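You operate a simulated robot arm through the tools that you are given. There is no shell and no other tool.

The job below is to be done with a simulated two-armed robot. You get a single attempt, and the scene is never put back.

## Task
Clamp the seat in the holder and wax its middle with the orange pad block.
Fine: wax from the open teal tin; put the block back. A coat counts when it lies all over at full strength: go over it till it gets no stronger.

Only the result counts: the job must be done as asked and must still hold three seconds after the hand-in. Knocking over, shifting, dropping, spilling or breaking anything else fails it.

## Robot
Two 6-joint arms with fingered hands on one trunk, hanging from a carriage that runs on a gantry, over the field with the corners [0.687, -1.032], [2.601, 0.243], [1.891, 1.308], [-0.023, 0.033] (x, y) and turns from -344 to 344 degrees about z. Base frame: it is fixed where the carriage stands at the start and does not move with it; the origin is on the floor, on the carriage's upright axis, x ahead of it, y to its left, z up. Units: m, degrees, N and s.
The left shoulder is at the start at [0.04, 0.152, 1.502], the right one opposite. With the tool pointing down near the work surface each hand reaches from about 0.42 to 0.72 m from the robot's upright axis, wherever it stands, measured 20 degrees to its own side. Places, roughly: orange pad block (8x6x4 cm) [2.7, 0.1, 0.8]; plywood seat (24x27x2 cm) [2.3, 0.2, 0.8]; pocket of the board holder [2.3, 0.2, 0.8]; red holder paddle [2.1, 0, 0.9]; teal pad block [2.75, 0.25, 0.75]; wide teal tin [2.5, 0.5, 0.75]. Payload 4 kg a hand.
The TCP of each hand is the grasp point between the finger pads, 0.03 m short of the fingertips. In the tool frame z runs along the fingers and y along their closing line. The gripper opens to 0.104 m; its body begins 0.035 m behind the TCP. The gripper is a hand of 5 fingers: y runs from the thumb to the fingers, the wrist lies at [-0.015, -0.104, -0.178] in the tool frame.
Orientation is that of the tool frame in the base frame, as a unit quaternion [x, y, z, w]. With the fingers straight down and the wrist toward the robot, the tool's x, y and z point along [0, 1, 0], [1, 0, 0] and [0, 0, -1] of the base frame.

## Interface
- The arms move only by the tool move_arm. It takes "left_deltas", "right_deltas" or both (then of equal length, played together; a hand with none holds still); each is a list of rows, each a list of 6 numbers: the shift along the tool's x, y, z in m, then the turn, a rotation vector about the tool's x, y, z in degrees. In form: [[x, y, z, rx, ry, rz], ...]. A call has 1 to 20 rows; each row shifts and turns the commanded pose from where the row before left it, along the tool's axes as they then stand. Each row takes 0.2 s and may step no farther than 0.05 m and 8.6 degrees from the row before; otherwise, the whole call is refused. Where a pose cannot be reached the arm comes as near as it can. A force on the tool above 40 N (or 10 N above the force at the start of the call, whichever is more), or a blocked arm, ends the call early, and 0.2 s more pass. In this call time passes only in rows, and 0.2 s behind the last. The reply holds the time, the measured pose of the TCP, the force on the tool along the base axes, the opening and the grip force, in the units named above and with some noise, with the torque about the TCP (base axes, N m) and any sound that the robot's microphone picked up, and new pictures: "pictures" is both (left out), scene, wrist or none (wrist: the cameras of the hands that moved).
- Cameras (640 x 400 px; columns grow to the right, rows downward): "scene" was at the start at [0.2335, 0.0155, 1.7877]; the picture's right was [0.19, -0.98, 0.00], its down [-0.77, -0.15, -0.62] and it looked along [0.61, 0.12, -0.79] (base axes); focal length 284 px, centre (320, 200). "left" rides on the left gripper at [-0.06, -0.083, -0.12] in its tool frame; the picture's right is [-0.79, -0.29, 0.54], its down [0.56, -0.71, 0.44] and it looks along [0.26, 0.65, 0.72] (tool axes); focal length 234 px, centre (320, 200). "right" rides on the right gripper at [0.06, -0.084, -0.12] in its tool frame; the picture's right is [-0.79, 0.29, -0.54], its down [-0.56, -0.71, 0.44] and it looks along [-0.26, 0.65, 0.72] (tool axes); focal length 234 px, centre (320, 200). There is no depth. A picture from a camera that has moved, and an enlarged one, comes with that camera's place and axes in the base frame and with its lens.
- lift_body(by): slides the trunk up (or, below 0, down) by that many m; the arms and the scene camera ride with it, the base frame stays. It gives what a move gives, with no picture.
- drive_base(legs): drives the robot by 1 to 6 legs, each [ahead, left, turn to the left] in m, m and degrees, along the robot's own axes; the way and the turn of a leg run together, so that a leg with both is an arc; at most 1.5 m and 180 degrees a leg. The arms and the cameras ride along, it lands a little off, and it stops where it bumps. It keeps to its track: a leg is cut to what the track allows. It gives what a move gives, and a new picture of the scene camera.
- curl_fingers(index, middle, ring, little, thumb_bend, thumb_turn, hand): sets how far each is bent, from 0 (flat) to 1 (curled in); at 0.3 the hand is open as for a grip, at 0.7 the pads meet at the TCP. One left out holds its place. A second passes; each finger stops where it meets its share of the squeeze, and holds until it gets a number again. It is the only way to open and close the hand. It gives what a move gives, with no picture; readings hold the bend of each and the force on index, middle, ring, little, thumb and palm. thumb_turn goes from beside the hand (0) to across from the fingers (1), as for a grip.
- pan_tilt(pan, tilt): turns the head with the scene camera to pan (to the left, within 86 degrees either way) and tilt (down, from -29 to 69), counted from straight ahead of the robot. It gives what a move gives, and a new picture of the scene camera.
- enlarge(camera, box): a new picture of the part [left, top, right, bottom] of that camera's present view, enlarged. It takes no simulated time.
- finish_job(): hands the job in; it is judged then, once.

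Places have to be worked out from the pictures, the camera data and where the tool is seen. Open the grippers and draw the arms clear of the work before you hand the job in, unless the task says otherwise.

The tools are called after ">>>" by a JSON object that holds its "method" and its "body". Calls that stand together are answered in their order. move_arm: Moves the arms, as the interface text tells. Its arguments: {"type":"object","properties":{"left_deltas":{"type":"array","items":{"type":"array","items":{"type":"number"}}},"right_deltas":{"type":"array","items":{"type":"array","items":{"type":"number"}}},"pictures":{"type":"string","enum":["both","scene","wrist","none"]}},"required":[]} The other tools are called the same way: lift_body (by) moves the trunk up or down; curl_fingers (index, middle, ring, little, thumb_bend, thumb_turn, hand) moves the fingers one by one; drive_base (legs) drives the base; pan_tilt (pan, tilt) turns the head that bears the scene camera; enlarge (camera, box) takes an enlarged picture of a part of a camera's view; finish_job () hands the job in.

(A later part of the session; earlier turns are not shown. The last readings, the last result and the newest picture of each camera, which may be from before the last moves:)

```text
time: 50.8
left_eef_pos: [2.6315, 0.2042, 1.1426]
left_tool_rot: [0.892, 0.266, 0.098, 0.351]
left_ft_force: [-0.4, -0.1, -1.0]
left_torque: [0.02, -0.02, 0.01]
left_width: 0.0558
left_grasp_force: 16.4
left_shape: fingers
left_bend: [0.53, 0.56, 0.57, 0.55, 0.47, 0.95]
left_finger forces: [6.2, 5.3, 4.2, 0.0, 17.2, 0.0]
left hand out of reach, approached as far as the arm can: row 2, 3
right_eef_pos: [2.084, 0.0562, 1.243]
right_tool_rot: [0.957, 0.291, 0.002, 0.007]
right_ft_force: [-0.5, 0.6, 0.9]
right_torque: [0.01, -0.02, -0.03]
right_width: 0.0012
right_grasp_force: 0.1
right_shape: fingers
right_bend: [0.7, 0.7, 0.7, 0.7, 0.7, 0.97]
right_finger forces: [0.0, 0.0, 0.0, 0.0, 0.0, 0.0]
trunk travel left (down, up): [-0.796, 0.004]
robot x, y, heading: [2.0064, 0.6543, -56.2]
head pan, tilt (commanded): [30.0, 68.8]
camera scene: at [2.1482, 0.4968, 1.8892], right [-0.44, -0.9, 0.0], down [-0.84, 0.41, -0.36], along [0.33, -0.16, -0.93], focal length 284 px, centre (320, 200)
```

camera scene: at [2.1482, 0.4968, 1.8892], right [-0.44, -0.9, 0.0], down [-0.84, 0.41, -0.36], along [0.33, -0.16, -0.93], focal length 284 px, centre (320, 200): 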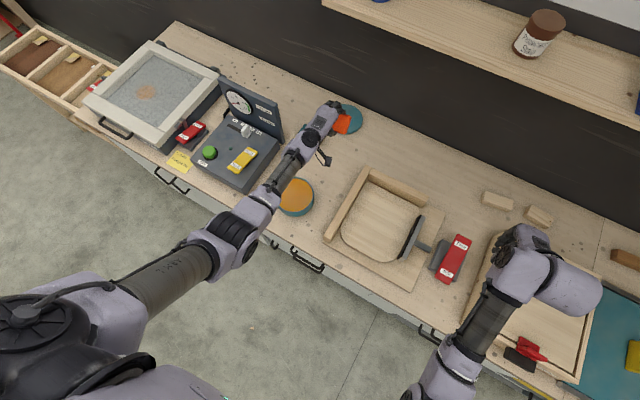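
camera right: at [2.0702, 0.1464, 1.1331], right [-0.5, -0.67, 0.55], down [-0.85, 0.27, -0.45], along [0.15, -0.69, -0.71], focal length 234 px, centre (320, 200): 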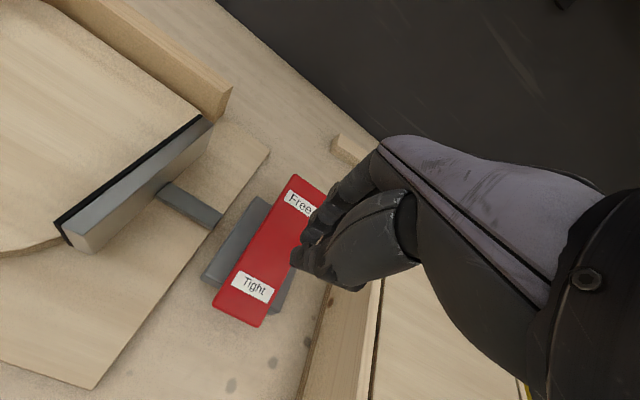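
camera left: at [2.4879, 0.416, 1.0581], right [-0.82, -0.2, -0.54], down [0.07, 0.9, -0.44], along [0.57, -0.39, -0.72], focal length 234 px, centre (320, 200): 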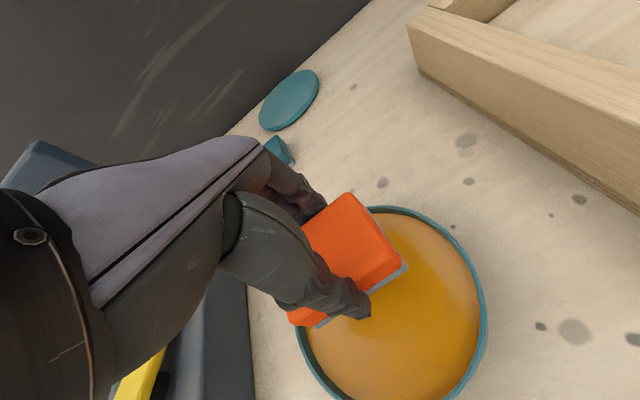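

The first of those rows was reached and the elbow dropped again (wrist at 0.648 m). I'll probe with single small moves to learn which directions are free, starting with a small tilt back.

>>> {"method": "move_arm", "body": {"left_deltas": [[0, 0, 0, 4, 0, 0]], "pictures": "none"}}

>>> {"method": "move_arm", "body": {"left_deltas": [[0, 0, -0.01, 0, 0, 0]], "pictures": "none"}}

>>> {"method": "move_arm", "body": {"left_deltas": [[0, 0.01, 0, 0, 0, 0]], "pictures": "none"}}

>>> {"method": "move_arm", "body": {"left_deltas": [[-0.02, 0, 0, 0, 0, 0]], "pictures": "none"}}

```text
time: 51.2
left_eef_pos: [2.6328, 0.2059, 1.1402]
left_tool_rot: [0.897, 0.268, 0.094, 0.338]
left_ft_force: [0.2, 0.2, -1.5]
left_torque: [0.03, 0.01, -0.01]
left_width: 0.056
left_grasp_force: 16.9
left_shape: fingers
left_bend: [0.53, 0.56, 0.57, 0.55, 0.47, 0.95]
left_finger forces: [6.3, 5.4, 4.2, 0.0, 17.3, 0.0]
left hand out of reach, approached as far as the arm can: row 1
right_eef_pos: [2.0844, 0.0554, 1.2438]
right_tool_rot: [0.956, 0.292, 0.001, 0.008]
right_ft_force: [0.3, -0.6, -0.4]
right_torque: [0.0, 0.0, 0.02]
right_width: 0.0012
right_grasp_force: 0.1
right_shape: fingers
right_bend: [0.7, 0.7, 0.7, 0.7, 0.7, 0.97]
right_finger forces: [0.1, 0.1, 0.1, 0.0, 0.1, 0.0]
trunk travel left (down, up): [-0.796, 0.004]
robot x, y, heading: [2.0087, 0.651, -56.1]
head pan, tilt (commanded): [30.0, 68.8]
```

```text
time: 51.6
left_eef_pos: [2.6311, 0.2099, 1.1404]
left_tool_rot: [0.9, 0.27, 0.091, 0.329]
left_ft_force: [0.4, 0.8, -1.7]
left_torque: [0.04, 0.0, -0.01]
left_width: 0.0563
left_grasp_force: 16.8
left_shape: fingers
left_bend: [0.53, 0.56, 0.57, 0.55, 0.47, 0.95]
left_finger forces: [6.3, 5.3, 4.2, 0.0, 17.3, 0.0]
left hand out of reach, approached as far as the arm can: row 1
right_eef_pos: [2.0835, 0.0555, 1.2436]
right_tool_rot: [0.956, 0.292, 0.002, 0.008]
right_ft_force: [0.7, 0.7, 0.3]
right_torque: [0.0, 0.0, 0.01]
right_width: 0.0014
right_grasp_force: 0.1
right_shape: fingers
right_bend: [0.7, 0.7, 0.7, 0.7, 0.7, 0.97]
right_finger forces: [0.1, 0.1, 0.0, 0.1, 0.1, 0.0]
trunk travel left (down, up): [-0.796, 0.004]
robot x, y, heading: [2.0153, 0.6543, -56.1]
head pan, tilt (commanded): [30.0, 68.8]
```

```text
time: 52.0
left_eef_pos: [2.6363, 0.2028, 1.1492]
left_tool_rot: [0.904, 0.271, 0.089, 0.319]
left_ft_force: [0.0, -0.1, -1.5]
left_torque: [0.01, 0.01, -0.02]
left_width: 0.0559
left_grasp_force: 16.7
left_shape: fingers
left_bend: [0.53, 0.56, 0.57, 0.55, 0.47, 0.95]
left_finger forces: [6.3, 5.3, 4.2, 0.1, 17.3, 0.1]
right_eef_pos: [2.0836, 0.0558, 1.2437]
right_tool_rot: [0.957, 0.292, 0.003, 0.008]
right_ft_force: [0.4, -0.4, -0.1]
right_torque: [0.0, -0.01, 0.0]
right_width: 0.0011
right_grasp_force: 0.1
right_shape: fingers
right_bend: [0.7, 0.7, 0.7, 0.7, 0.7, 0.97]
right_finger forces: [0.0, 0.0, 0.1, 0.0, 0.0, 0.0]
trunk travel left (down, up): [-0.796, 0.004]
robot x, y, heading: [2.011, 0.6516, -56.0]
head pan, tilt (commanded): [30.0, 68.8]
```

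```text
time: 52.4
left_eef_pos: [2.6188, 0.1908, 1.1492]
left_tool_rot: [0.904, 0.27, 0.089, 0.32]
left_ft_force: [-0.5, 0.2, -1.4]
left_torque: [0.03, -0.01, -0.01]
left_width: 0.056
left_grasp_force: 16.5
left_shape: fingers
left_bend: [0.53, 0.56, 0.57, 0.55, 0.47, 0.95]
left_finger forces: [6.4, 5.3, 4.1, 0.1, 17.4, 0.0]
right_eef_pos: [2.0839, 0.0545, 1.2424]
right_tool_rot: [0.956, 0.292, 0.003, 0.008]
right_ft_force: [-0.7, -0.3, 0.7]
right_torque: [0.0, 0.02, -0.02]
right_width: 0.0013
right_grasp_force: 0.0
right_shape: fingers
right_bend: [0.7, 0.7, 0.7, 0.7, 0.7, 0.97]
right_finger forces: [0.0, 0.1, 0.0, 0.2, 0.0, 0.1]
trunk travel left (down, up): [-0.796, 0.004]
robot x, y, heading: [2.0089, 0.6545, -56.0]
head pan, tilt (commanded): [30.0, 68.8]
```

The last two small moves were reached exactly, so the arm is out of the lock. I'll keep pulling in along the arm with small 1 cm rows.

>>> {"method": "move_arm", "body": {"left_deltas": [[0, -0.002, -0.01, 0, 0, 0], [0, -0.002, -0.01, 0, 0, 0], [0, -0.002, -0.01, 0, 0, 0], [0, -0.002, -0.01, 0, 0, 0]], "pictures": "none"}}

```text
time: 53.4
left_eef_pos: [2.6017, 0.2168, 1.1749]
left_tool_rot: [0.904, 0.27, 0.089, 0.32]
left_ft_force: [-0.7, 0.5, -0.4]
left_torque: [0.02, 0.01, -0.01]
left_width: 0.0561
left_grasp_force: 16.8
left_shape: fingers
left_bend: [0.53, 0.56, 0.57, 0.55, 0.47, 0.95]
left_finger forces: [6.3, 5.3, 4.1, 0.0, 17.2, 0.0]
right_eef_pos: [2.0837, 0.0545, 1.2437]
right_tool_rot: [0.957, 0.291, 0.002, 0.007]
right_ft_force: [-0.9, 0.7, -0.7]
right_torque: [0.02, 0.0, 0.02]
right_width: 0.0015
right_grasp_force: 0.2
right_shape: fingers
right_bend: [0.7, 0.7, 0.7, 0.7, 0.7, 0.97]
right_finger forces: [0.1, 0.0, 0.1, 0.0, 0.1, 0.1]
trunk travel left (down, up): [-0.796, 0.004]
robot x, y, heading: [2.0098, 0.6518, -56.0]
head pan, tilt (commanded): [30.0, 68.8]
```

All rows were reached and the elbow is bending nicely. I'll bring the hand back 10 cm and then rotate the fingers back to straight down.

>>> {"method": "move_arm", "body": {"left_deltas": [[0, -0.0156, -0.0125, 0, 0, 0], [0, -0.0156, -0.0125, 0, 0, 0], [0, -0.0156, -0.0125, 0, 0, 0], [0, -0.0156, -0.0125, 0, 0, 0], [0, -0.0156, -0.0125, 0, 0, 0], [0, 0, 0, 7.7, 0, 0], [0, 0, 0, 7.7, 0, 0], [0, 0, 0, 7.7, 0, 0], [0, 0, 0, 7.7, 0, 0], [0, 0, 0, 7.7, 0, 0]], "pictures": "scene"}}

```text
time: 55.6
left_eef_pos: [2.5486, 0.3011, 1.175]
left_tool_rot: [0.959, 0.284, -0.006, 0.002]
left_ft_force: [-1.3, 0.4, -1.1]
left_torque: [0.04, 0.03, -0.01]
left_width: 0.0563
left_grasp_force: 16.8
left_shape: fingers
left_bend: [0.53, 0.56, 0.57, 0.55, 0.47, 0.95]
left_finger forces: [6.5, 5.4, 4.2, 0.1, 16.8, 0.0]
right_eef_pos: [2.0842, 0.0547, 1.2428]
right_tool_rot: [0.956, 0.292, 0.003, 0.008]
right_ft_force: [0.2, 0.5, -0.1]
right_torque: [0.04, -0.03, -0.01]
right_width: 0.0013
right_grasp_force: 0.1
right_shape: fingers
right_bend: [0.7, 0.7, 0.7, 0.7, 0.7, 0.97]
right_finger forces: [0.1, 0.1, 0.0, 0.0, 0.0, 0.1]
trunk travel left (down, up): [-0.796, 0.004]
robot x, y, heading: [2.0098, 0.6527, -56.0]
head pan, tilt (commanded): [30.0, 68.8]
camera scene: at [2.1482, 0.4967, 1.8892], right [-0.44, -0.9, 0.0], down [-0.84, 0.41, -0.36], along [0.33, -0.16, -0.93], focal length 284 px, centre (320, 200)
```

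scene: 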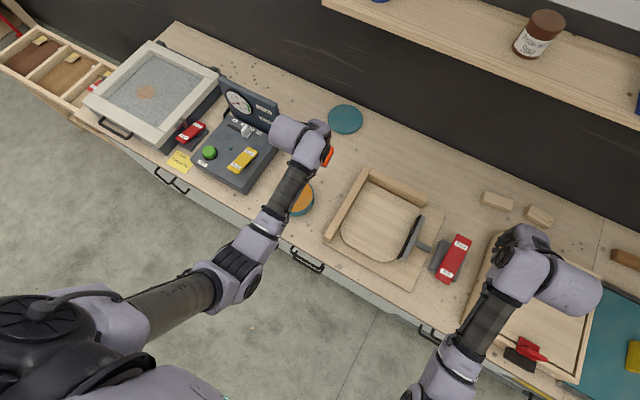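

The arm is back in its good posture with the hand vertical. The lesson is to keep the trunk low, so I'll lower it by 0.2 m now (both hands stay above everything) and re-aim the head.

>>> {"method": "lift_body", "body": {"by": -0.2}}

>>> {"method": "pan_tilt", "body": {"pan": 12, "tilt": 62}}

>>> {"method": "enlarge", "body": {"camera": "left", "box": [0, 0, 640, 400]}}

```text
time: 57.8
left_eef_pos: [2.548, 0.3014, 0.9751]
left_tool_rot: [0.959, 0.284, -0.006, 0.004]
left_ft_force: [0.5, -0.4, -1.0]
left_torque: [-0.03, -0.02, 0.0]
left_width: 0.0562
left_grasp_force: 16.8
left_shape: fingers
left_bend: [0.53, 0.56, 0.57, 0.55, 0.47, 0.95]
left_finger forces: [6.5, 5.4, 4.2, 0.0, 16.8, 0.0]
right_eef_pos: [2.084, 0.0551, 1.0432]
right_tool_rot: [0.956, 0.292, 0.002, 0.007]
right_ft_force: [-0.1, 0.3, 0.6]
right_torque: [0.02, 0.03, 0.02]
right_width: 0.0011
right_grasp_force: 0.0
right_shape: fingers
right_bend: [0.7, 0.7, 0.7, 0.7, 0.7, 0.97]
right_finger forces: [0.0, 0.0, 0.0, 0.0, 0.1, 0.1]
trunk travel left (down, up): [-0.596, 0.204]
robot x, y, heading: [2.0077, 0.6551, -55.9]
head pan, tilt (commanded): [30.0, 68.8]
```

```text
time: 58.6
left_eef_pos: [2.5469, 0.3014, 0.9744]
left_tool_rot: [0.959, 0.285, -0.005, 0.004]
left_ft_force: [0.7, -0.1, -0.8]
left_torque: [0.0, 0.01, -0.03]
left_width: 0.056
left_grasp_force: 16.1
left_shape: fingers
left_bend: [0.53, 0.56, 0.57, 0.55, 0.47, 0.95]
left_finger forces: [6.5, 5.4, 4.2, 0.0, 16.8, 0.0]
right_eef_pos: [2.0838, 0.0544, 1.0423]
right_tool_rot: [0.957, 0.291, 0.003, 0.008]
right_ft_force: [-0.3, -0.6, 0.4]
right_torque: [-0.02, -0.01, 0.04]
right_width: 0.0015
right_grasp_force: 0.0
right_shape: fingers
right_bend: [0.7, 0.7, 0.7, 0.7, 0.7, 0.97]
right_finger forces: [0.0, 0.0, 0.1, 0.0, 0.0, 0.1]
trunk travel left (down, up): [-0.596, 0.204]
robot x, y, heading: [2.0085, 0.6492, -55.9]
head pan, tilt (commanded): [12.0, 62.0]
camera scene: at [2.1442, 0.4766, 1.6963], right [-0.7, -0.72, 0.0], down [-0.63, 0.61, -0.47], along [0.34, -0.33, -0.88], focal length 284 px, centre (320, 200)
```

scene: 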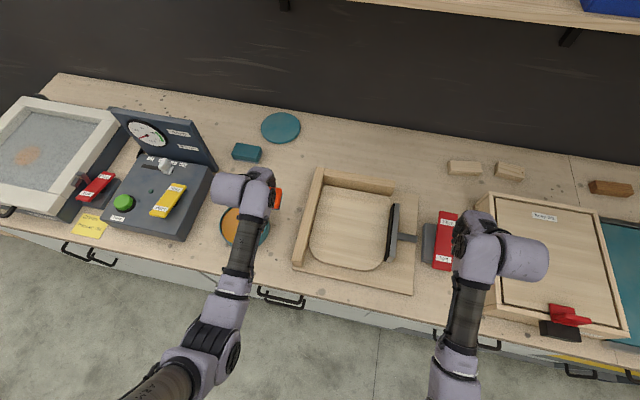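

```text
1.00 times, centred on (320, 200) of left (not enlarged: the box is as wide or as high as the picture)
camera zoom: at [2.4521, 0.3396, 1.0953], right [-0.82, -0.19, -0.53], down [0.08, 0.89, -0.44], along [0.56, -0.41, -0.72], focal length 234 px, centre (320, 200)
```

zoom: 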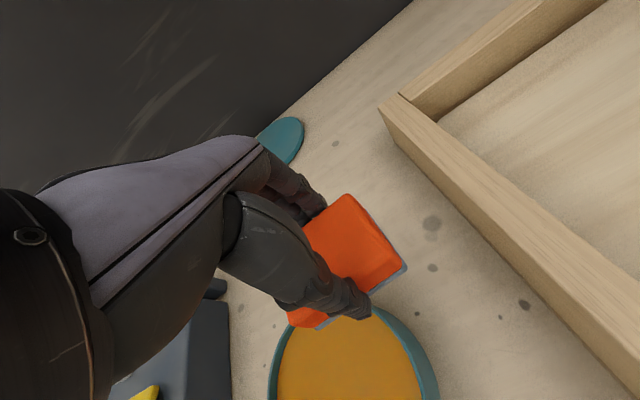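

Now I'll shift the left hand over the tin's centre in small rows at the same height.

>>> {"method": "move_arm", "body": {"left_deltas": [[0.017, -0.02, 0, 0, 0, 0], [0.017, -0.02, 0, 0, 0, 0], [0.017, -0.02, 0, 0, 0, 0], [0.017, -0.02, 0, 0, 0, 0]], "pictures": "both"}}

>>> {"method": "enlarge", "body": {"camera": "scene", "box": [160, 150, 320, 250]}}

```text
time: 59.6
left_eef_pos: [2.5616, 0.4087, 0.9745]
left_tool_rot: [0.959, 0.284, -0.006, 0.003]
left_ft_force: [-0.4, 0.1, -1.6]
left_torque: [-0.01, 0.0, 0.02]
left_width: 0.056
left_grasp_force: 16.7
left_shape: fingers
left_bend: [0.53, 0.56, 0.57, 0.55, 0.47, 0.95]
left_finger forces: [6.5, 5.3, 4.0, 0.0, 16.7, 0.0]
right_eef_pos: [2.0834, 0.0558, 1.0417]
right_tool_rot: [0.957, 0.291, 0.002, 0.008]
right_ft_force: [0.6, 0.1, 0.2]
right_torque: [-0.03, -0.01, -0.01]
right_width: 0.0012
right_grasp_force: 0.2
right_shape: fingers
right_bend: [0.7, 0.7, 0.7, 0.7, 0.7, 0.97]
right_finger forces: [0.1, 0.0, 0.0, 0.1, 0.1, 0.1]
trunk travel left (down, up): [-0.596, 0.204]
robot x, y, heading: [2.0068, 0.6554, -55.9]
head pan, tilt (commanded): [12.0, 62.0]
camera scene: at [2.1442, 0.4769, 1.6963], right [-0.7, -0.72, 0.0], down [-0.63, 0.61, -0.47], along [0.34, -0.33, -0.88], focal length 284 px, centre (320, 200)
camera left: at [2.4661, 0.4452, 1.094], right [-0.82, -0.19, -0.53], down [0.08, 0.89, -0.44], along [0.56, -0.41, -0.72], focal length 234 px, centre (320, 200)
```

scene: 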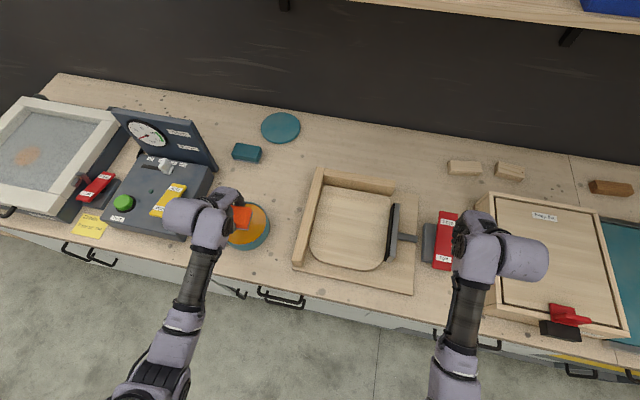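
left: 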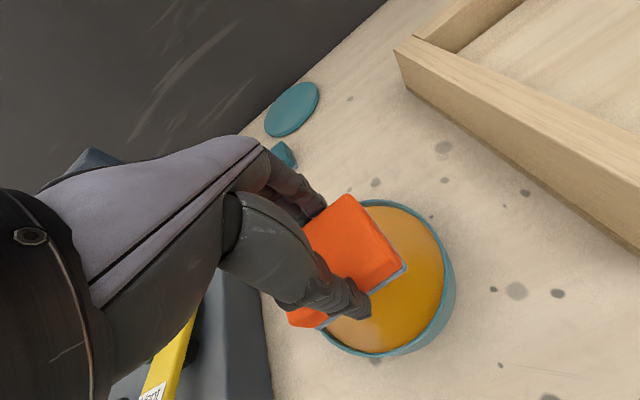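

```text
4.00 times, centred on (240, 200) of scene
camera zoom: at [2.1442, 0.4769, 1.6963], right [-0.7, -0.72, 0.0], down [-0.63, 0.61, -0.47], along [0.34, -0.33, -0.88], focal length 1136 px, centre (640, 200)
```

zoom: 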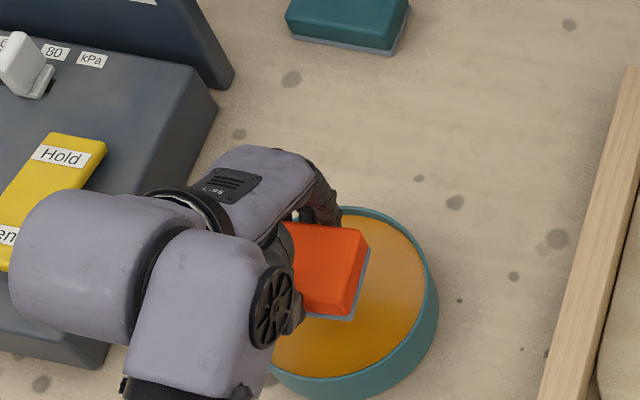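

The tin's centre in the wrist view matches my estimate and the pad is centred over the opening. I'll lower gently toward the wax.

>>> {"method": "move_arm", "body": {"left_deltas": [[0, 0, 0.012, 0, 0, 0], [0, 0, 0.012, 0, 0, 0], [0, 0, 0.012, 0, 0, 0], [0, 0, 0.008, 0, 0, 0]], "pictures": "wrist"}}

>>> {"method": "enlarge", "body": {"camera": "left", "box": [220, 150, 480, 312]}}

>>> {"method": "enlarge", "body": {"camera": "scene", "box": [180, 170, 300, 260]}}

```text
time: 60.6
left_eef_pos: [2.5605, 0.4055, 0.9302]
left_tool_rot: [0.959, 0.284, -0.005, 0.003]
left_ft_force: [-0.3, -0.6, -1.3]
left_torque: [0.0, 0.0, 0.0]
left_width: 0.0562
left_grasp_force: 16.7
left_shape: fingers
left_bend: [0.53, 0.56, 0.57, 0.55, 0.47, 0.95]
left_finger forces: [6.5, 5.3, 4.2, 0.0, 16.8, 0.1]
right_eef_pos: [2.0839, 0.055, 1.0427]
right_tool_rot: [0.956, 0.292, 0.002, 0.007]
right_ft_force: [-0.3, -0.7, -0.4]
right_torque: [0.0, 0.01, 0.01]
right_width: 0.0014
right_grasp_force: 0.0
right_shape: fingers
right_bend: [0.7, 0.7, 0.7, 0.7, 0.7, 0.97]
right_finger forces: [0.1, 0.0, 0.1, 0.1, 0.0, 0.0]
trunk travel left (down, up): [-0.596, 0.204]
robot x, y, heading: [2.0067, 0.6532, -56.0]
head pan, tilt (commanded): [12.0, 62.0]
camera left: at [2.465, 0.4438, 1.0496], right [-0.82, -0.19, -0.53], down [0.08, 0.89, -0.44], along [0.56, -0.41, -0.72], focal length 234 px, centre (320, 200)
```

left: 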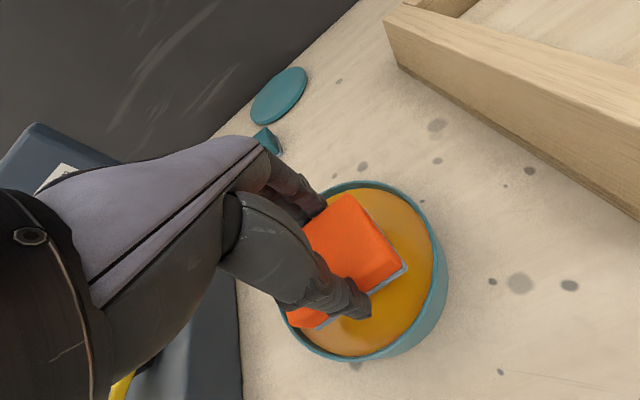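

```text
2.46 times, centred on (350, 231) of left
camera zoom: at [2.465, 0.4438, 1.0496], right [-0.82, -0.19, -0.53], down [0.08, 0.89, -0.44], along [0.56, -0.41, -0.72], focal length 576 px, centre (246, 124)
```

zoom: 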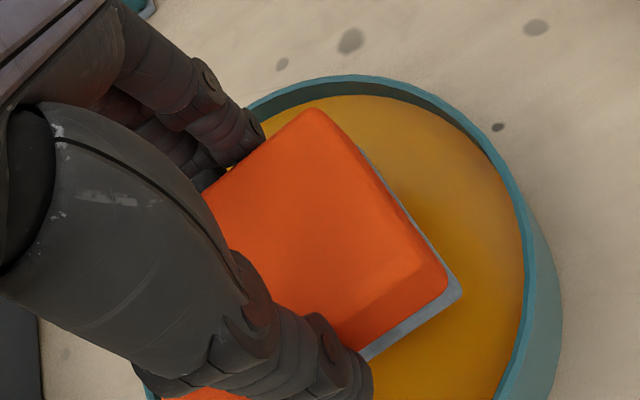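

```text
4.44 times, centred on (240, 215) of scene
camera zoom: at [2.1442, 0.4766, 1.6963], right [-0.7, -0.72, 0.0], down [-0.63, 0.61, -0.47], along [0.34, -0.33, -0.88], focal length 1262 px, centre (676, 133)
```

zoom: 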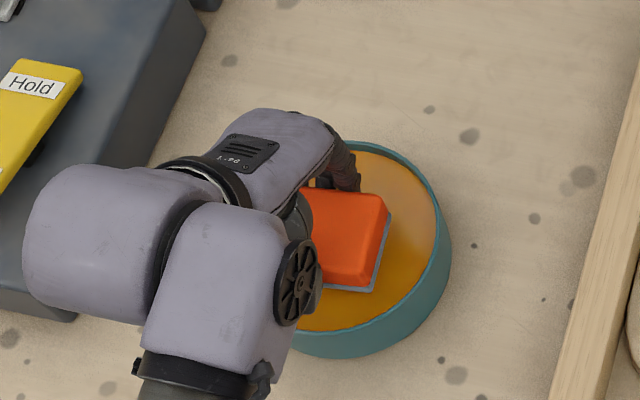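

A circle fit to the rim puts the tin's centre at about (2.578, 0.399), so I'll shift the pad about 1 cm left and 1.3 cm ahead, then lower in small steps toward the wax.

>>> {"method": "move_arm", "body": {"left_deltas": [[0.009, 0.013, 0, 0, 0, 0], [0, 0, 0.01, 0, 0, 0], [0, 0, 0.006, 0, 0, 0]], "pictures": "wrist"}}

>>> {"method": "enlarge", "body": {"camera": "left", "box": [220, 150, 480, 312]}}

>>> {"method": "enlarge", "body": {"camera": "scene", "box": [180, 170, 300, 260]}}

```text
time: 61.4
left_eef_pos: [2.5761, 0.4002, 0.9138]
left_tool_rot: [0.959, 0.285, -0.006, 0.003]
left_ft_force: [-0.2, 0.5, -1.8]
left_torque: [0.01, -0.03, 0.02]
left_width: 0.0561
left_grasp_force: 16.5
left_shape: fingers
left_bend: [0.53, 0.56, 0.57, 0.55, 0.47, 0.95]
left_finger forces: [6.5, 5.2, 4.1, 0.0, 16.7, 0.1]
right_eef_pos: [2.0845, 0.0542, 1.0433]
right_tool_rot: [0.956, 0.292, 0.002, 0.007]
right_ft_force: [-0.2, -0.5, 0.6]
right_torque: [-0.05, 0.0, 0.0]
right_width: 0.001
right_grasp_force: 0.0
right_shape: fingers
right_bend: [0.7, 0.7, 0.7, 0.7, 0.7, 0.97]
right_finger forces: [0.1, 0.0, 0.0, 0.0, 0.1, 0.1]
trunk travel left (down, up): [-0.596, 0.204]
robot x, y, heading: [2.0063, 0.6524, -56.1]
head pan, tilt (commanded): [12.0, 62.0]
camera left: at [2.4796, 0.4373, 1.0339], right [-0.82, -0.19, -0.53], down [0.08, 0.89, -0.44], along [0.56, -0.41, -0.72], focal length 234 px, centre (320, 200)
```

left: 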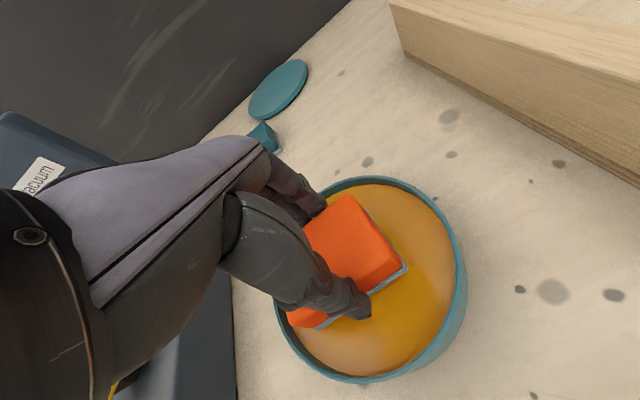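

```text
2.46 times, centred on (350, 231) of left
camera zoom: at [2.4796, 0.4373, 1.0339], right [-0.82, -0.19, -0.53], down [0.08, 0.89, -0.44], along [0.56, -0.41, -0.72], focal length 576 px, centre (246, 124)
```

zoom: 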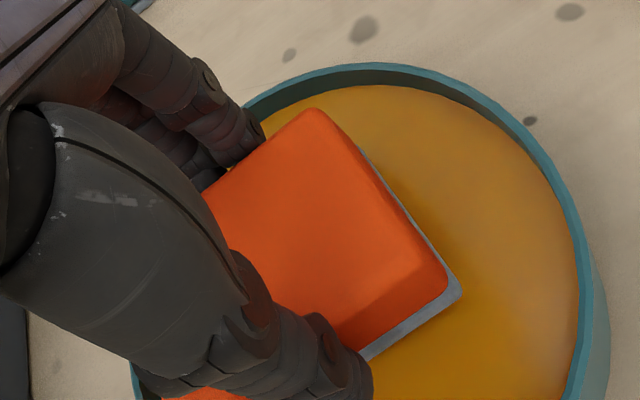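

```text
4.44 times, centred on (240, 215) of scene
camera zoom: at [2.1442, 0.4766, 1.6963], right [-0.7, -0.72, 0.0], down [-0.63, 0.61, -0.47], along [0.34, -0.33, -0.88], focal length 1262 px, centre (676, 133)
```

zoom: 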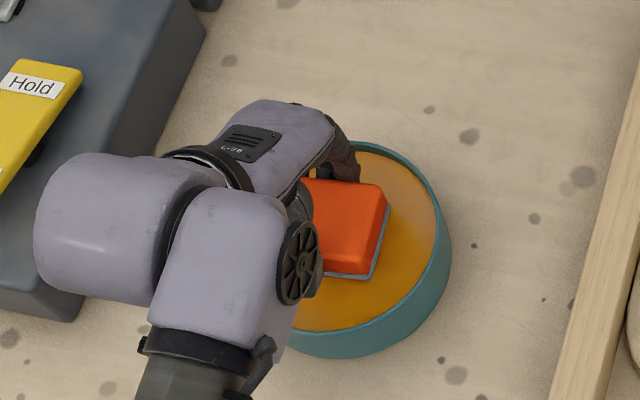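

The pad centre is about 7 mm nearer me than the hand's TCP and the tin centre is confirmed near (2.576, 0.398). I'll nudge 6 mm ahead and keep lowering until the force shows contact with the wax.

>>> {"method": "move_arm", "body": {"left_deltas": [[0, 0.006, 0.004, 0, 0, 0], [0, 0, 0.005, 0, 0, 0], [0, 0, 0.004, 0, 0, 0]], "pictures": "wrist"}}

>>> {"method": "enlarge", "body": {"camera": "left", "box": [220, 150, 480, 312]}}

```text
time: 62.2
left_eef_pos: [2.5811, 0.3907, 0.9048]
left_tool_rot: [0.959, 0.284, -0.004, 0.007]
left_ft_force: [-7.1, 3.5, 29.6]
left_torque: [0.36, 0.29, -0.02]
left_width: 0.0565
left_grasp_force: 20.1
left_shape: fingers
left_bend: [0.55, 0.57, 0.58, 0.55, 0.47, 0.94]
left_finger forces: [5.0, 4.6, 3.5, 0.0, 27.7, 0.0]
right_eef_pos: [2.0845, 0.0546, 1.0442]
right_tool_rot: [0.956, 0.292, 0.002, 0.007]
right_ft_force: [0.0, -0.4, -0.6]
right_torque: [0.02, -0.01, -0.02]
right_width: 0.0014
right_grasp_force: 0.0
right_shape: fingers
right_bend: [0.7, 0.7, 0.7, 0.7, 0.7, 0.97]
right_finger forces: [0.0, 0.1, 0.0, 0.0, 0.0, 0.1]
trunk travel left (down, up): [-0.596, 0.204]
robot x, y, heading: [2.0079, 0.6536, -56.4]
head pan, tilt (commanded): [12.0, 62.0]
camera left: at [2.4845, 0.4304, 1.0245], right [-0.82, -0.2, -0.54], down [0.08, 0.89, -0.45], along [0.57, -0.41, -0.71], focal length 234 px, centre (320, 200)
```

left: 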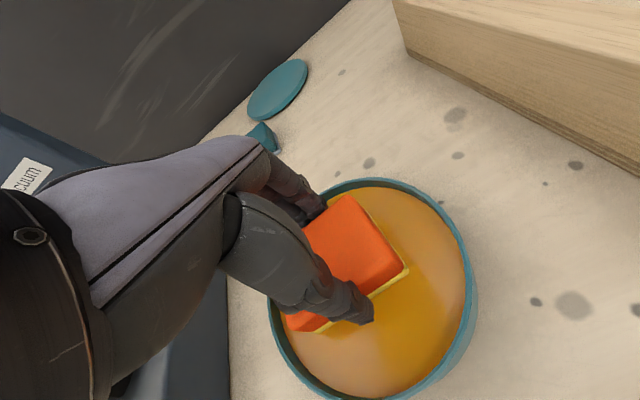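

```text
2.46 times, centred on (350, 231) of left
camera zoom: at [2.4845, 0.4304, 1.0245], right [-0.82, -0.2, -0.54], down [0.08, 0.89, -0.45], along [0.57, -0.41, -0.71], focal length 576 px, centre (246, 124)
```

zoom: 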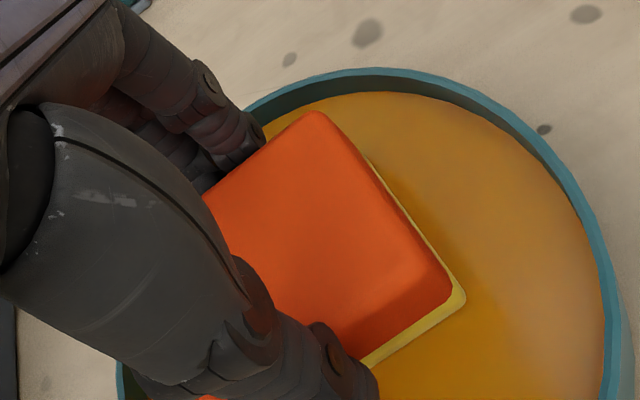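

Contact at 30 N and the felt's rim has turned yellow, so the pad is loaded. I'll lift it well clear of the tin, and raise the right hand a bit too before driving.

>>> {"method": "move_arm", "body": {"left_deltas": [[0, 0, -0.006, 0, 0, 0], [0, 0, -0.015, 0, 0, 0], [0, 0, -0.025, 0, 0, 0], [0, 0, -0.03, 0, 0, 0], [0, 0, -0.03, 0, 0, 0]], "right_deltas": [[0, 0, -0.02, 0, 0, 0], [0, 0, -0.02, 0, 0, 0], [0, 0, -0.02, 0, 0, 0], [0, 0, -0.02, 0, 0, 0], [0, 0, 0, 0, 0, 0]], "pictures": "both"}}

```text
time: 63.4
left_eef_pos: [2.5798, 0.3962, 1.0073]
left_tool_rot: [0.958, 0.285, -0.005, 0.003]
left_ft_force: [0.4, -0.3, -1.0]
left_torque: [0.03, 0.02, 0.0]
left_width: 0.0563
left_grasp_force: 16.1
left_shape: fingers
left_bend: [0.54, 0.57, 0.57, 0.55, 0.48, 0.94]
left_finger forces: [6.7, 5.1, 4.0, 0.1, 16.8, 0.1]
right_eef_pos: [2.0828, 0.0554, 1.1234]
right_tool_rot: [0.956, 0.292, 0.003, 0.007]
right_ft_force: [-1.0, 0.4, -0.8]
right_torque: [0.0, -0.01, -0.02]
right_width: 0.0014
right_grasp_force: 0.2
right_shape: fingers
right_bend: [0.7, 0.7, 0.7, 0.7, 0.7, 0.97]
right_finger forces: [0.1, 0.0, 0.0, 0.0, 0.0, 0.1]
trunk travel left (down, up): [-0.596, 0.204]
robot x, y, heading: [2.0074, 0.6474, -56.1]
head pan, tilt (commanded): [12.0, 62.0]
camera scene: at [2.1443, 0.4766, 1.6963], right [-0.7, -0.72, 0.0], down [-0.63, 0.61, -0.47], along [0.34, -0.33, -0.88], focal length 284 px, centre (320, 200)
camera right: at [2.0859, 0.1595, 1.2425], right [-0.5, -0.67, 0.55], down [-0.85, 0.27, -0.45], along [0.15, -0.69, -0.71], focal length 234 px, centre (320, 200)
camera left: at [2.4838, 0.4335, 1.1275], right [-0.82, -0.19, -0.53], down [0.08, 0.89, -0.44], along [0.56, -0.41, -0.72], focal length 234 px, centre (320, 200)
```

scene: 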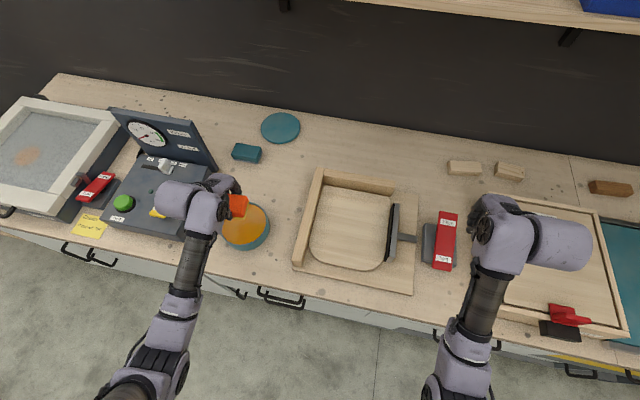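
right: 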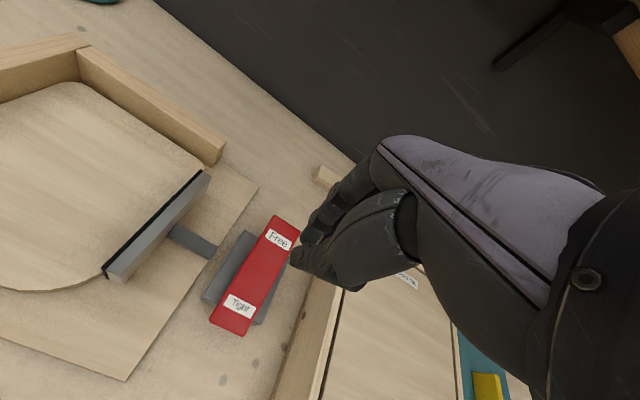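
left: 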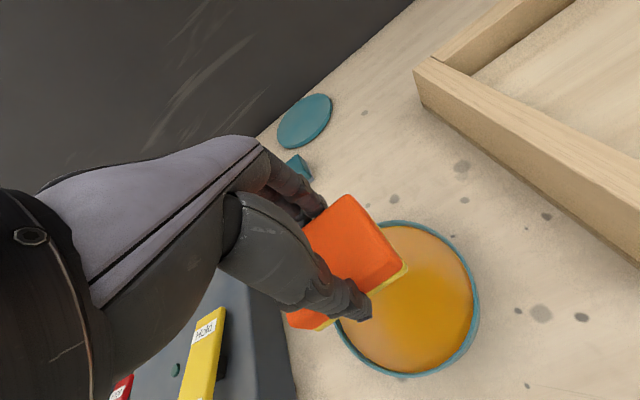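

The tin stayed put. The fence top works out to z≈0.89 and the seat's centre to about (2.330, 0.155); with the pad's bottom at 0.95 I can pass over it, so I'll drive right and slightly ahead to bring the left hand over the seat.

>>> {"method": "drive_base", "body": {"legs": [[0.05, -0.14, 0]]}}

>>> {"method": "pan_tilt", "body": {"pan": 0, "tilt": 64}}

>>> {"method": "enlarge", "body": {"camera": "left", "box": [0, 0, 640, 400]}}

```text
time: 64.8
left_eef_pos: [2.4885, 0.2732, 1.0072]
left_tool_rot: [0.958, 0.285, -0.005, 0.003]
left_ft_force: [-0.2, -0.9, -0.4]
left_torque: [-0.01, -0.05, 0.04]
left_width: 0.0563
left_grasp_force: 16.3
left_shape: fingers
left_bend: [0.54, 0.57, 0.57, 0.55, 0.48, 0.95]
left_finger forces: [6.7, 4.9, 4.0, 0.0, 16.9, 0.0]
right_eef_pos: [1.9909, -0.0659, 1.123]
right_tool_rot: [0.957, 0.291, 0.003, 0.008]
right_ft_force: [-0.2, 0.2, 0.3]
right_torque: [0.02, 0.0, 0.02]
right_width: 0.0013
right_grasp_force: 0.1
right_shape: fingers
right_bend: [0.7, 0.7, 0.7, 0.7, 0.7, 0.97]
right_finger forces: [0.0, 0.0, 0.0, 0.0, 0.0, 0.0]
trunk travel left (down, up): [-0.596, 0.204]
robot x, y, heading: [1.9143, 0.5353, -55.8]
head pan, tilt (commanded): [12.0, 62.0]
camera scene: at [2.0532, 0.3563, 1.6964], right [-0.7, -0.72, 0.0], down [-0.63, 0.61, -0.47], along [0.34, -0.33, -0.88], focal length 284 px, centre (320, 200)
```

scene: 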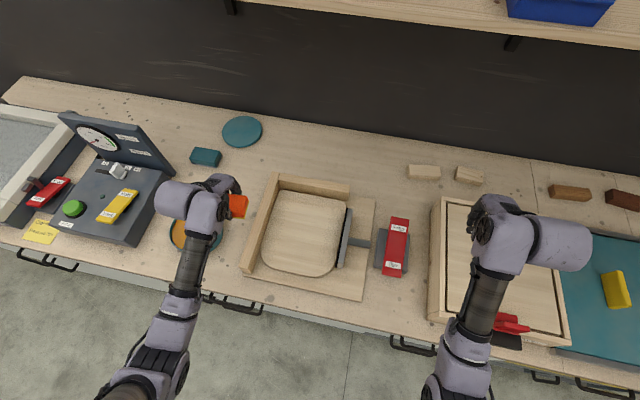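

```text
time: 65.5
left_eef_pos: [2.4881, 0.2745, 1.0076]
left_tool_rot: [0.959, 0.284, -0.005, 0.004]
left_ft_force: [0.8, 1.1, -1.4]
left_torque: [-0.02, -0.06, -0.01]
left_width: 0.0563
left_grasp_force: 16.4
left_shape: fingers
left_bend: [0.54, 0.57, 0.57, 0.55, 0.48, 0.95]
left_finger forces: [6.7, 4.9, 4.0, 0.0, 16.9, 0.0]
right_eef_pos: [1.9908, -0.0648, 1.1231]
right_tool_rot: [0.957, 0.29, 0.002, 0.007]
right_ft_force: [0.5, -0.6, -0.2]
right_torque: [-0.03, 0.0, -0.01]
right_width: 0.0015
right_grasp_force: 0.0
right_shape: fingers
right_bend: [0.7, 0.7, 0.7, 0.7, 0.7, 0.97]
right_finger forces: [0.0, 0.0, 0.1, 0.0, 0.0, 0.1]
trunk travel left (down, up): [-0.596, 0.204]
robot x, y, heading: [1.918, 0.5332, -56.1]
head pan, tilt (commanded): [0.0, 64.0]
camera scene: at [2.0417, 0.3499, 1.6941], right [-0.83, -0.56, 0.0], down [-0.5, 0.75, -0.44], along [0.24, -0.36, -0.9], focal length 284 px, centre (320, 200)
```

scene: 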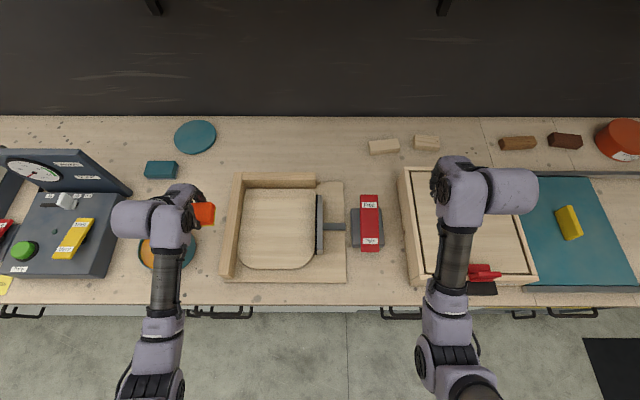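

```text
1.00 times, centred on (320, 200) of left (not enlarged: the box is as wide or as high as the picture)
camera zoom: at [2.3929, 0.313, 1.1273], right [-0.82, -0.19, -0.53], down [0.08, 0.89, -0.44], along [0.56, -0.41, -0.72], focal length 234 px, centre (320, 200)
```

zoom: 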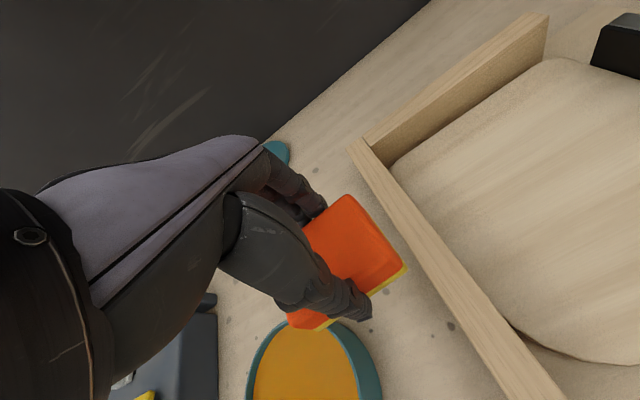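

The left hand is just left of the fence with the pad bottom about 6 cm above it. The seat's centre is at about (2.332, 0.155), so I'll slide the pad over to it at this height.

>>> {"method": "move_arm", "body": {"left_deltas": [[-0.0392, 0.0037, 0, 0, 0, 0], [-0.0392, 0.0037, 0, 0, 0, 0], [-0.0392, 0.0037, 0, 0, 0, 0], [-0.0392, 0.0037, 0, 0, 0, 0], [-0.0392, 0.0037, 0, 0, 0, 0]], "pictures": "both"}}

```text
time: 66.8
left_eef_pos: [2.4084, 0.2073, 0.9946]
left_tool_rot: [0.95, 0.302, 0.073, -0.027]
left_ft_force: [1.0, 1.0, -1.4]
left_torque: [0.01, 0.02, 0.01]
left_width: 0.0564
left_grasp_force: 16.6
left_shape: fingers
left_bend: [0.54, 0.57, 0.57, 0.55, 0.48, 0.95]
left_finger forces: [6.8, 4.8, 4.0, 0.0, 16.7, 0.0]
right_eef_pos: [1.9911, -0.0645, 1.1221]
right_tool_rot: [0.957, 0.29, 0.002, 0.006]
right_ft_force: [-0.5, 0.3, -0.4]
right_torque: [0.02, 0.0, 0.02]
right_width: 0.0011
right_grasp_force: 0.1
right_shape: fingers
right_bend: [0.7, 0.7, 0.7, 0.7, 0.7, 0.97]
right_finger forces: [0.1, 0.0, 0.0, 0.1, 0.0, 0.0]
trunk travel left (down, up): [-0.596, 0.204]
robot x, y, heading: [1.9228, 0.5329, -56.3]
head pan, tilt (commanded): [0.0, 64.0]
stopped in row 5 (left hand): the arm was blocked; the commanded pose is now the measured one
camera scene: at [2.042, 0.3501, 1.6941], right [-0.83, -0.56, 0.0], down [-0.5, 0.75, -0.44], along [0.24, -0.36, -0.9], focal length 284 px, centre (320, 200)
camera left: at [2.2955, 0.229, 1.105], right [-0.74, -0.16, -0.65], down [0.1, 0.94, -0.34], along [0.67, -0.31, -0.68], focal length 234 px, centre (320, 200)
```

scene: 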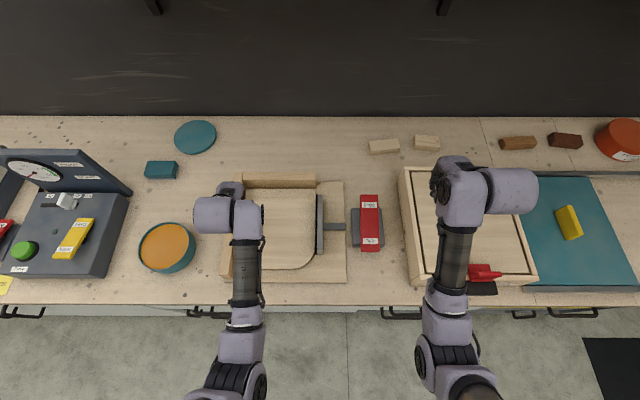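
left: 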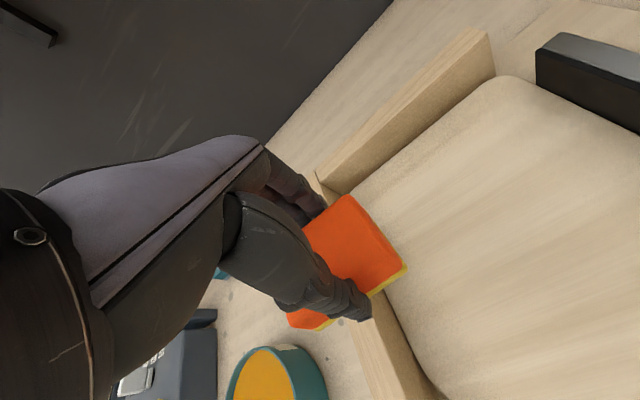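

The arm reports "blocked" with almost no force on the hand, and the hand leaned about 9° — likely a link or joint near the body, since the hand was crossing inward. I'll back off a little to the left and straighten the hand, then bring the robot's base over instead.

>>> {"method": "move_arm", "body": {"left_deltas": [[0.015, 0, 0, 0, 0, 0], [0.015, 0, 0, 0, -3, 0], [0.01, 0, 0, 0, -3, 0], [0, 0, 0, 0, -3, 0]], "pictures": "both"}}

```text
time: 67.8
left_eef_pos: [2.4374, 0.2282, 1.0023]
left_tool_rot: [0.954, 0.301, -0.005, -0.004]
left_ft_force: [1.1, 0.2, -0.8]
left_torque: [-0.04, 0.0, 0.03]
left_width: 0.0562
left_grasp_force: 15.9
left_shape: fingers
left_bend: [0.54, 0.57, 0.57, 0.55, 0.48, 0.95]
left_finger forces: [6.7, 4.8, 4.0, 0.0, 16.5, 0.0]
right_eef_pos: [1.9919, -0.0646, 1.1225]
right_tool_rot: [0.957, 0.291, 0.002, 0.007]
right_ft_force: [0.2, 0.6, -0.7]
right_torque: [0.02, -0.01, -0.01]
right_width: 0.001
right_grasp_force: 0.1
right_shape: fingers
right_bend: [0.7, 0.7, 0.7, 0.7, 0.7, 0.97]
right_finger forces: [0.1, 0.0, 0.0, 0.0, 0.0, 0.0]
trunk travel left (down, up): [-0.596, 0.204]
robot x, y, heading: [1.9146, 0.5288, -56.0]
head pan, tilt (commanded): [0.0, 64.0]
camera scene: at [2.0419, 0.35, 1.6941], right [-0.83, -0.56, 0.0], down [-0.5, 0.75, -0.44], along [0.24, -0.36, -0.9], focal length 284 px, centre (320, 200)
camera left: at [2.3409, 0.2618, 1.1224], right [-0.82, -0.22, -0.53], down [0.05, 0.9, -0.43], along [0.57, -0.38, -0.73], focal length 234 px, centre (320, 200)
```

scene: 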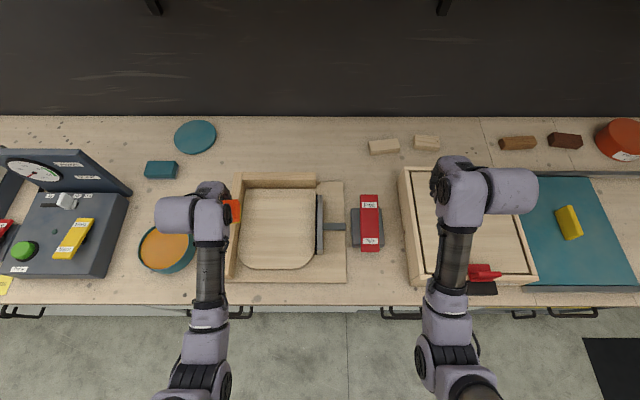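
left: 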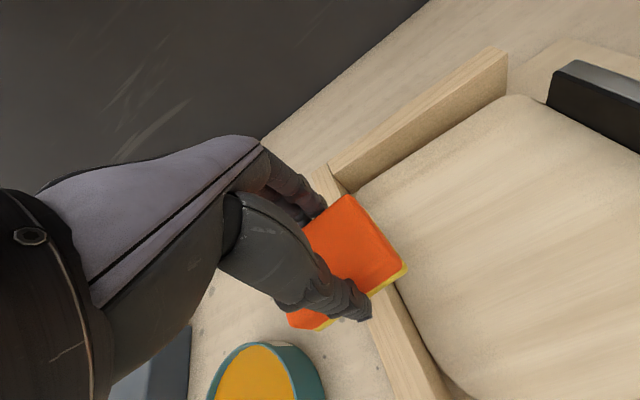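

Straightened again with the hand at 0.26 m to my left, which works. I'll drive 0.17 m to the right so the pad comes over the seat without crossing inward.

>>> {"method": "drive_base", "body": {"legs": [[0.0, -0.17, 0]]}}

>>> {"method": "enlarge", "body": {"camera": "left", "box": [0, 0, 640, 400]}}

>>> {"method": "enlarge", "body": {"camera": "scene", "box": [80, 140, 320, 290]}}

```text
time: 69.3
left_eef_pos: [2.2939, 0.1322, 1.0018]
left_tool_rot: [0.953, 0.302, -0.005, -0.003]
left_ft_force: [-0.3, -0.8, -1.4]
left_torque: [-0.01, -0.04, 0.02]
left_width: 0.0563
left_grasp_force: 16.4
left_shape: fingers
left_bend: [0.54, 0.57, 0.57, 0.55, 0.48, 0.95]
left_finger forces: [6.7, 4.7, 4.0, 0.0, 16.6, 0.0]
right_eef_pos: [1.8479, -0.1611, 1.1234]
right_tool_rot: [0.957, 0.291, 0.002, 0.007]
right_ft_force: [-0.5, 0.2, 0.2]
right_torque: [0.01, -0.04, -0.04]
right_width: 0.0015
right_grasp_force: 0.0
right_shape: fingers
right_bend: [0.7, 0.7, 0.7, 0.7, 0.7, 0.97]
right_finger forces: [0.0, 0.1, 0.1, 0.0, 0.0, 0.0]
trunk travel left (down, up): [-0.596, 0.204]
robot x, y, heading: [1.7767, 0.4374, -56.1]
head pan, tilt (commanded): [0.0, 64.0]
camera scene: at [1.8989, 0.2539, 1.6941], right [-0.83, -0.56, 0.0], down [-0.5, 0.75, -0.44], along [0.24, -0.36, -0.9], focal length 284 px, centre (320, 200)
```

scene: 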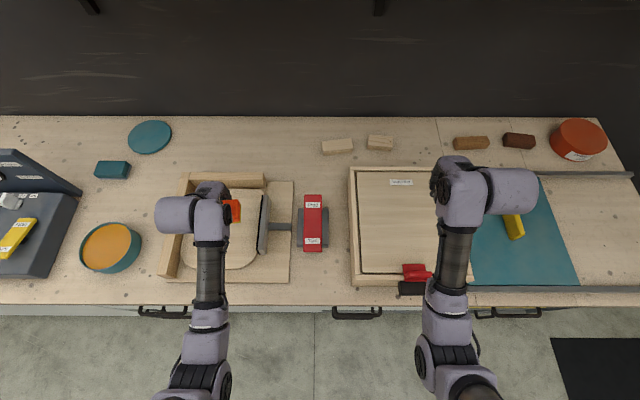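

```text
1.00 times, centred on (320, 200) of left (not enlarged: the box is as wide or as high as the picture)
camera zoom: at [2.1975, 0.1654, 1.1222], right [-0.82, -0.22, -0.53], down [0.05, 0.9, -0.43], along [0.57, -0.38, -0.73], focal length 234 px, centre (320, 200)
```

zoom: 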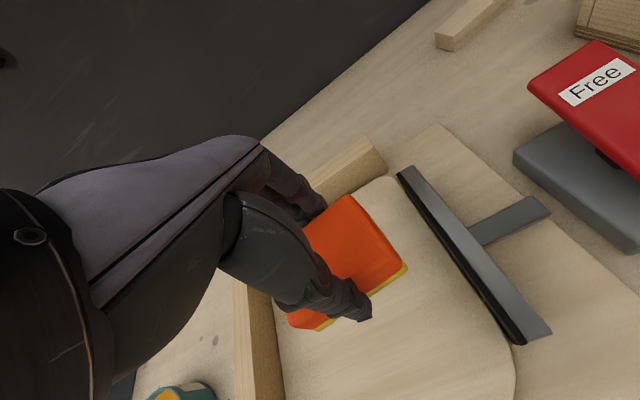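

```text
2.67 times, centred on (200, 215) of scene
camera zoom: at [1.8989, 0.2539, 1.6941], right [-0.83, -0.56, 0.0], down [-0.5, 0.75, -0.44], along [0.24, -0.36, -0.9], focal length 757 px, centre (640, 160)
```

zoom: 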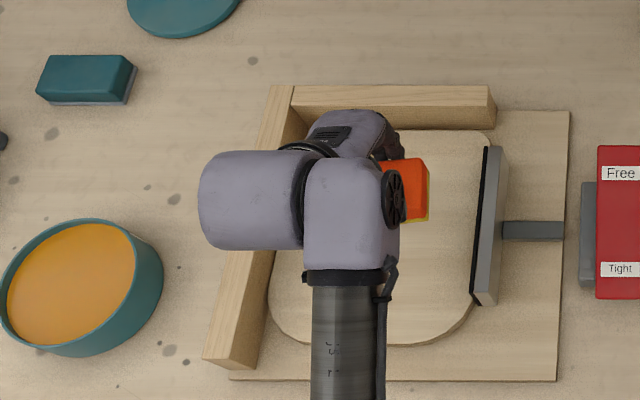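

The pad is now over the seat. I'll move it 4 cm left to the seat's middle and lower it to just above the wood.

>>> {"method": "move_arm", "body": {"left_deltas": [[0.02, 0, 0, 0, 0, 0], [0.02, 0, 0, 0, 0, 0], [0, 0, 0.02, 0, 0, 0], [0, 0, 0.02, 0, 0, 0], [0, 0, 0.02, 0, 0, 0], [0, 0, 0.02, 0, 0, 0]], "pictures": "wrist"}}

>>> {"method": "enlarge", "body": {"camera": "scene", "box": [120, 160, 280, 280]}}

```text
time: 70.7
left_eef_pos: [2.3264, 0.1561, 0.9229]
left_tool_rot: [0.953, 0.302, -0.004, -0.003]
left_ft_force: [-0.3, 0.8, -1.1]
left_torque: [0.0, -0.02, -0.03]
left_width: 0.0562
left_grasp_force: 15.7
left_shape: fingers
left_bend: [0.54, 0.57, 0.57, 0.55, 0.48, 0.95]
left_finger forces: [6.7, 4.9, 3.9, 0.1, 16.5, 0.1]
right_eef_pos: [1.8493, -0.1603, 1.1234]
right_tool_rot: [0.957, 0.291, 0.002, 0.007]
right_ft_force: [-0.8, -0.1, 0.3]
right_torque: [-0.01, -0.04, 0.0]
right_width: 0.0012
right_grasp_force: 0.0
right_shape: fingers
right_bend: [0.7, 0.7, 0.7, 0.7, 0.7, 0.97]
right_finger forces: [0.0, 0.0, 0.1, 0.0, 0.1, 0.0]
trunk travel left (down, up): [-0.596, 0.204]
robot x, y, heading: [1.7753, 0.4394, -56.0]
head pan, tilt (commanded): [0.0, 64.0]
camera left: at [2.2296, 0.1888, 1.0419], right [-0.82, -0.22, -0.53], down [0.05, 0.9, -0.43], along [0.57, -0.38, -0.73], focal length 234 px, centre (320, 200)
```

left: 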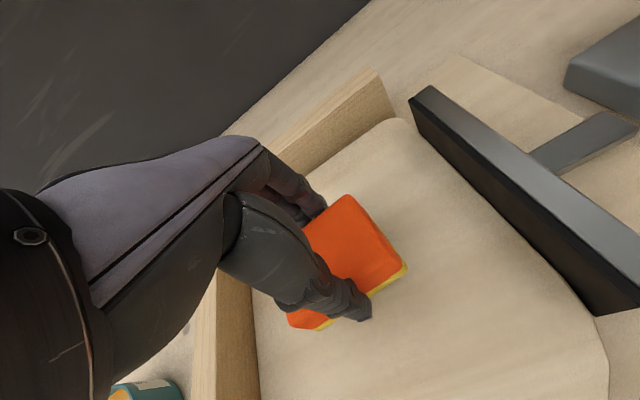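

```text
3.33 times, centred on (200, 220) of scene
camera zoom: at [1.8991, 0.2541, 1.6941], right [-0.83, -0.56, 0.0], down [-0.5, 0.75, -0.44], along [0.24, -0.36, -0.9], focal length 946 px, centre (720, 133)
```

zoom: 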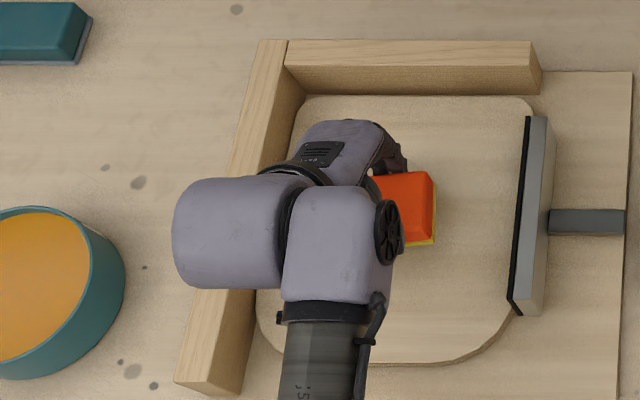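

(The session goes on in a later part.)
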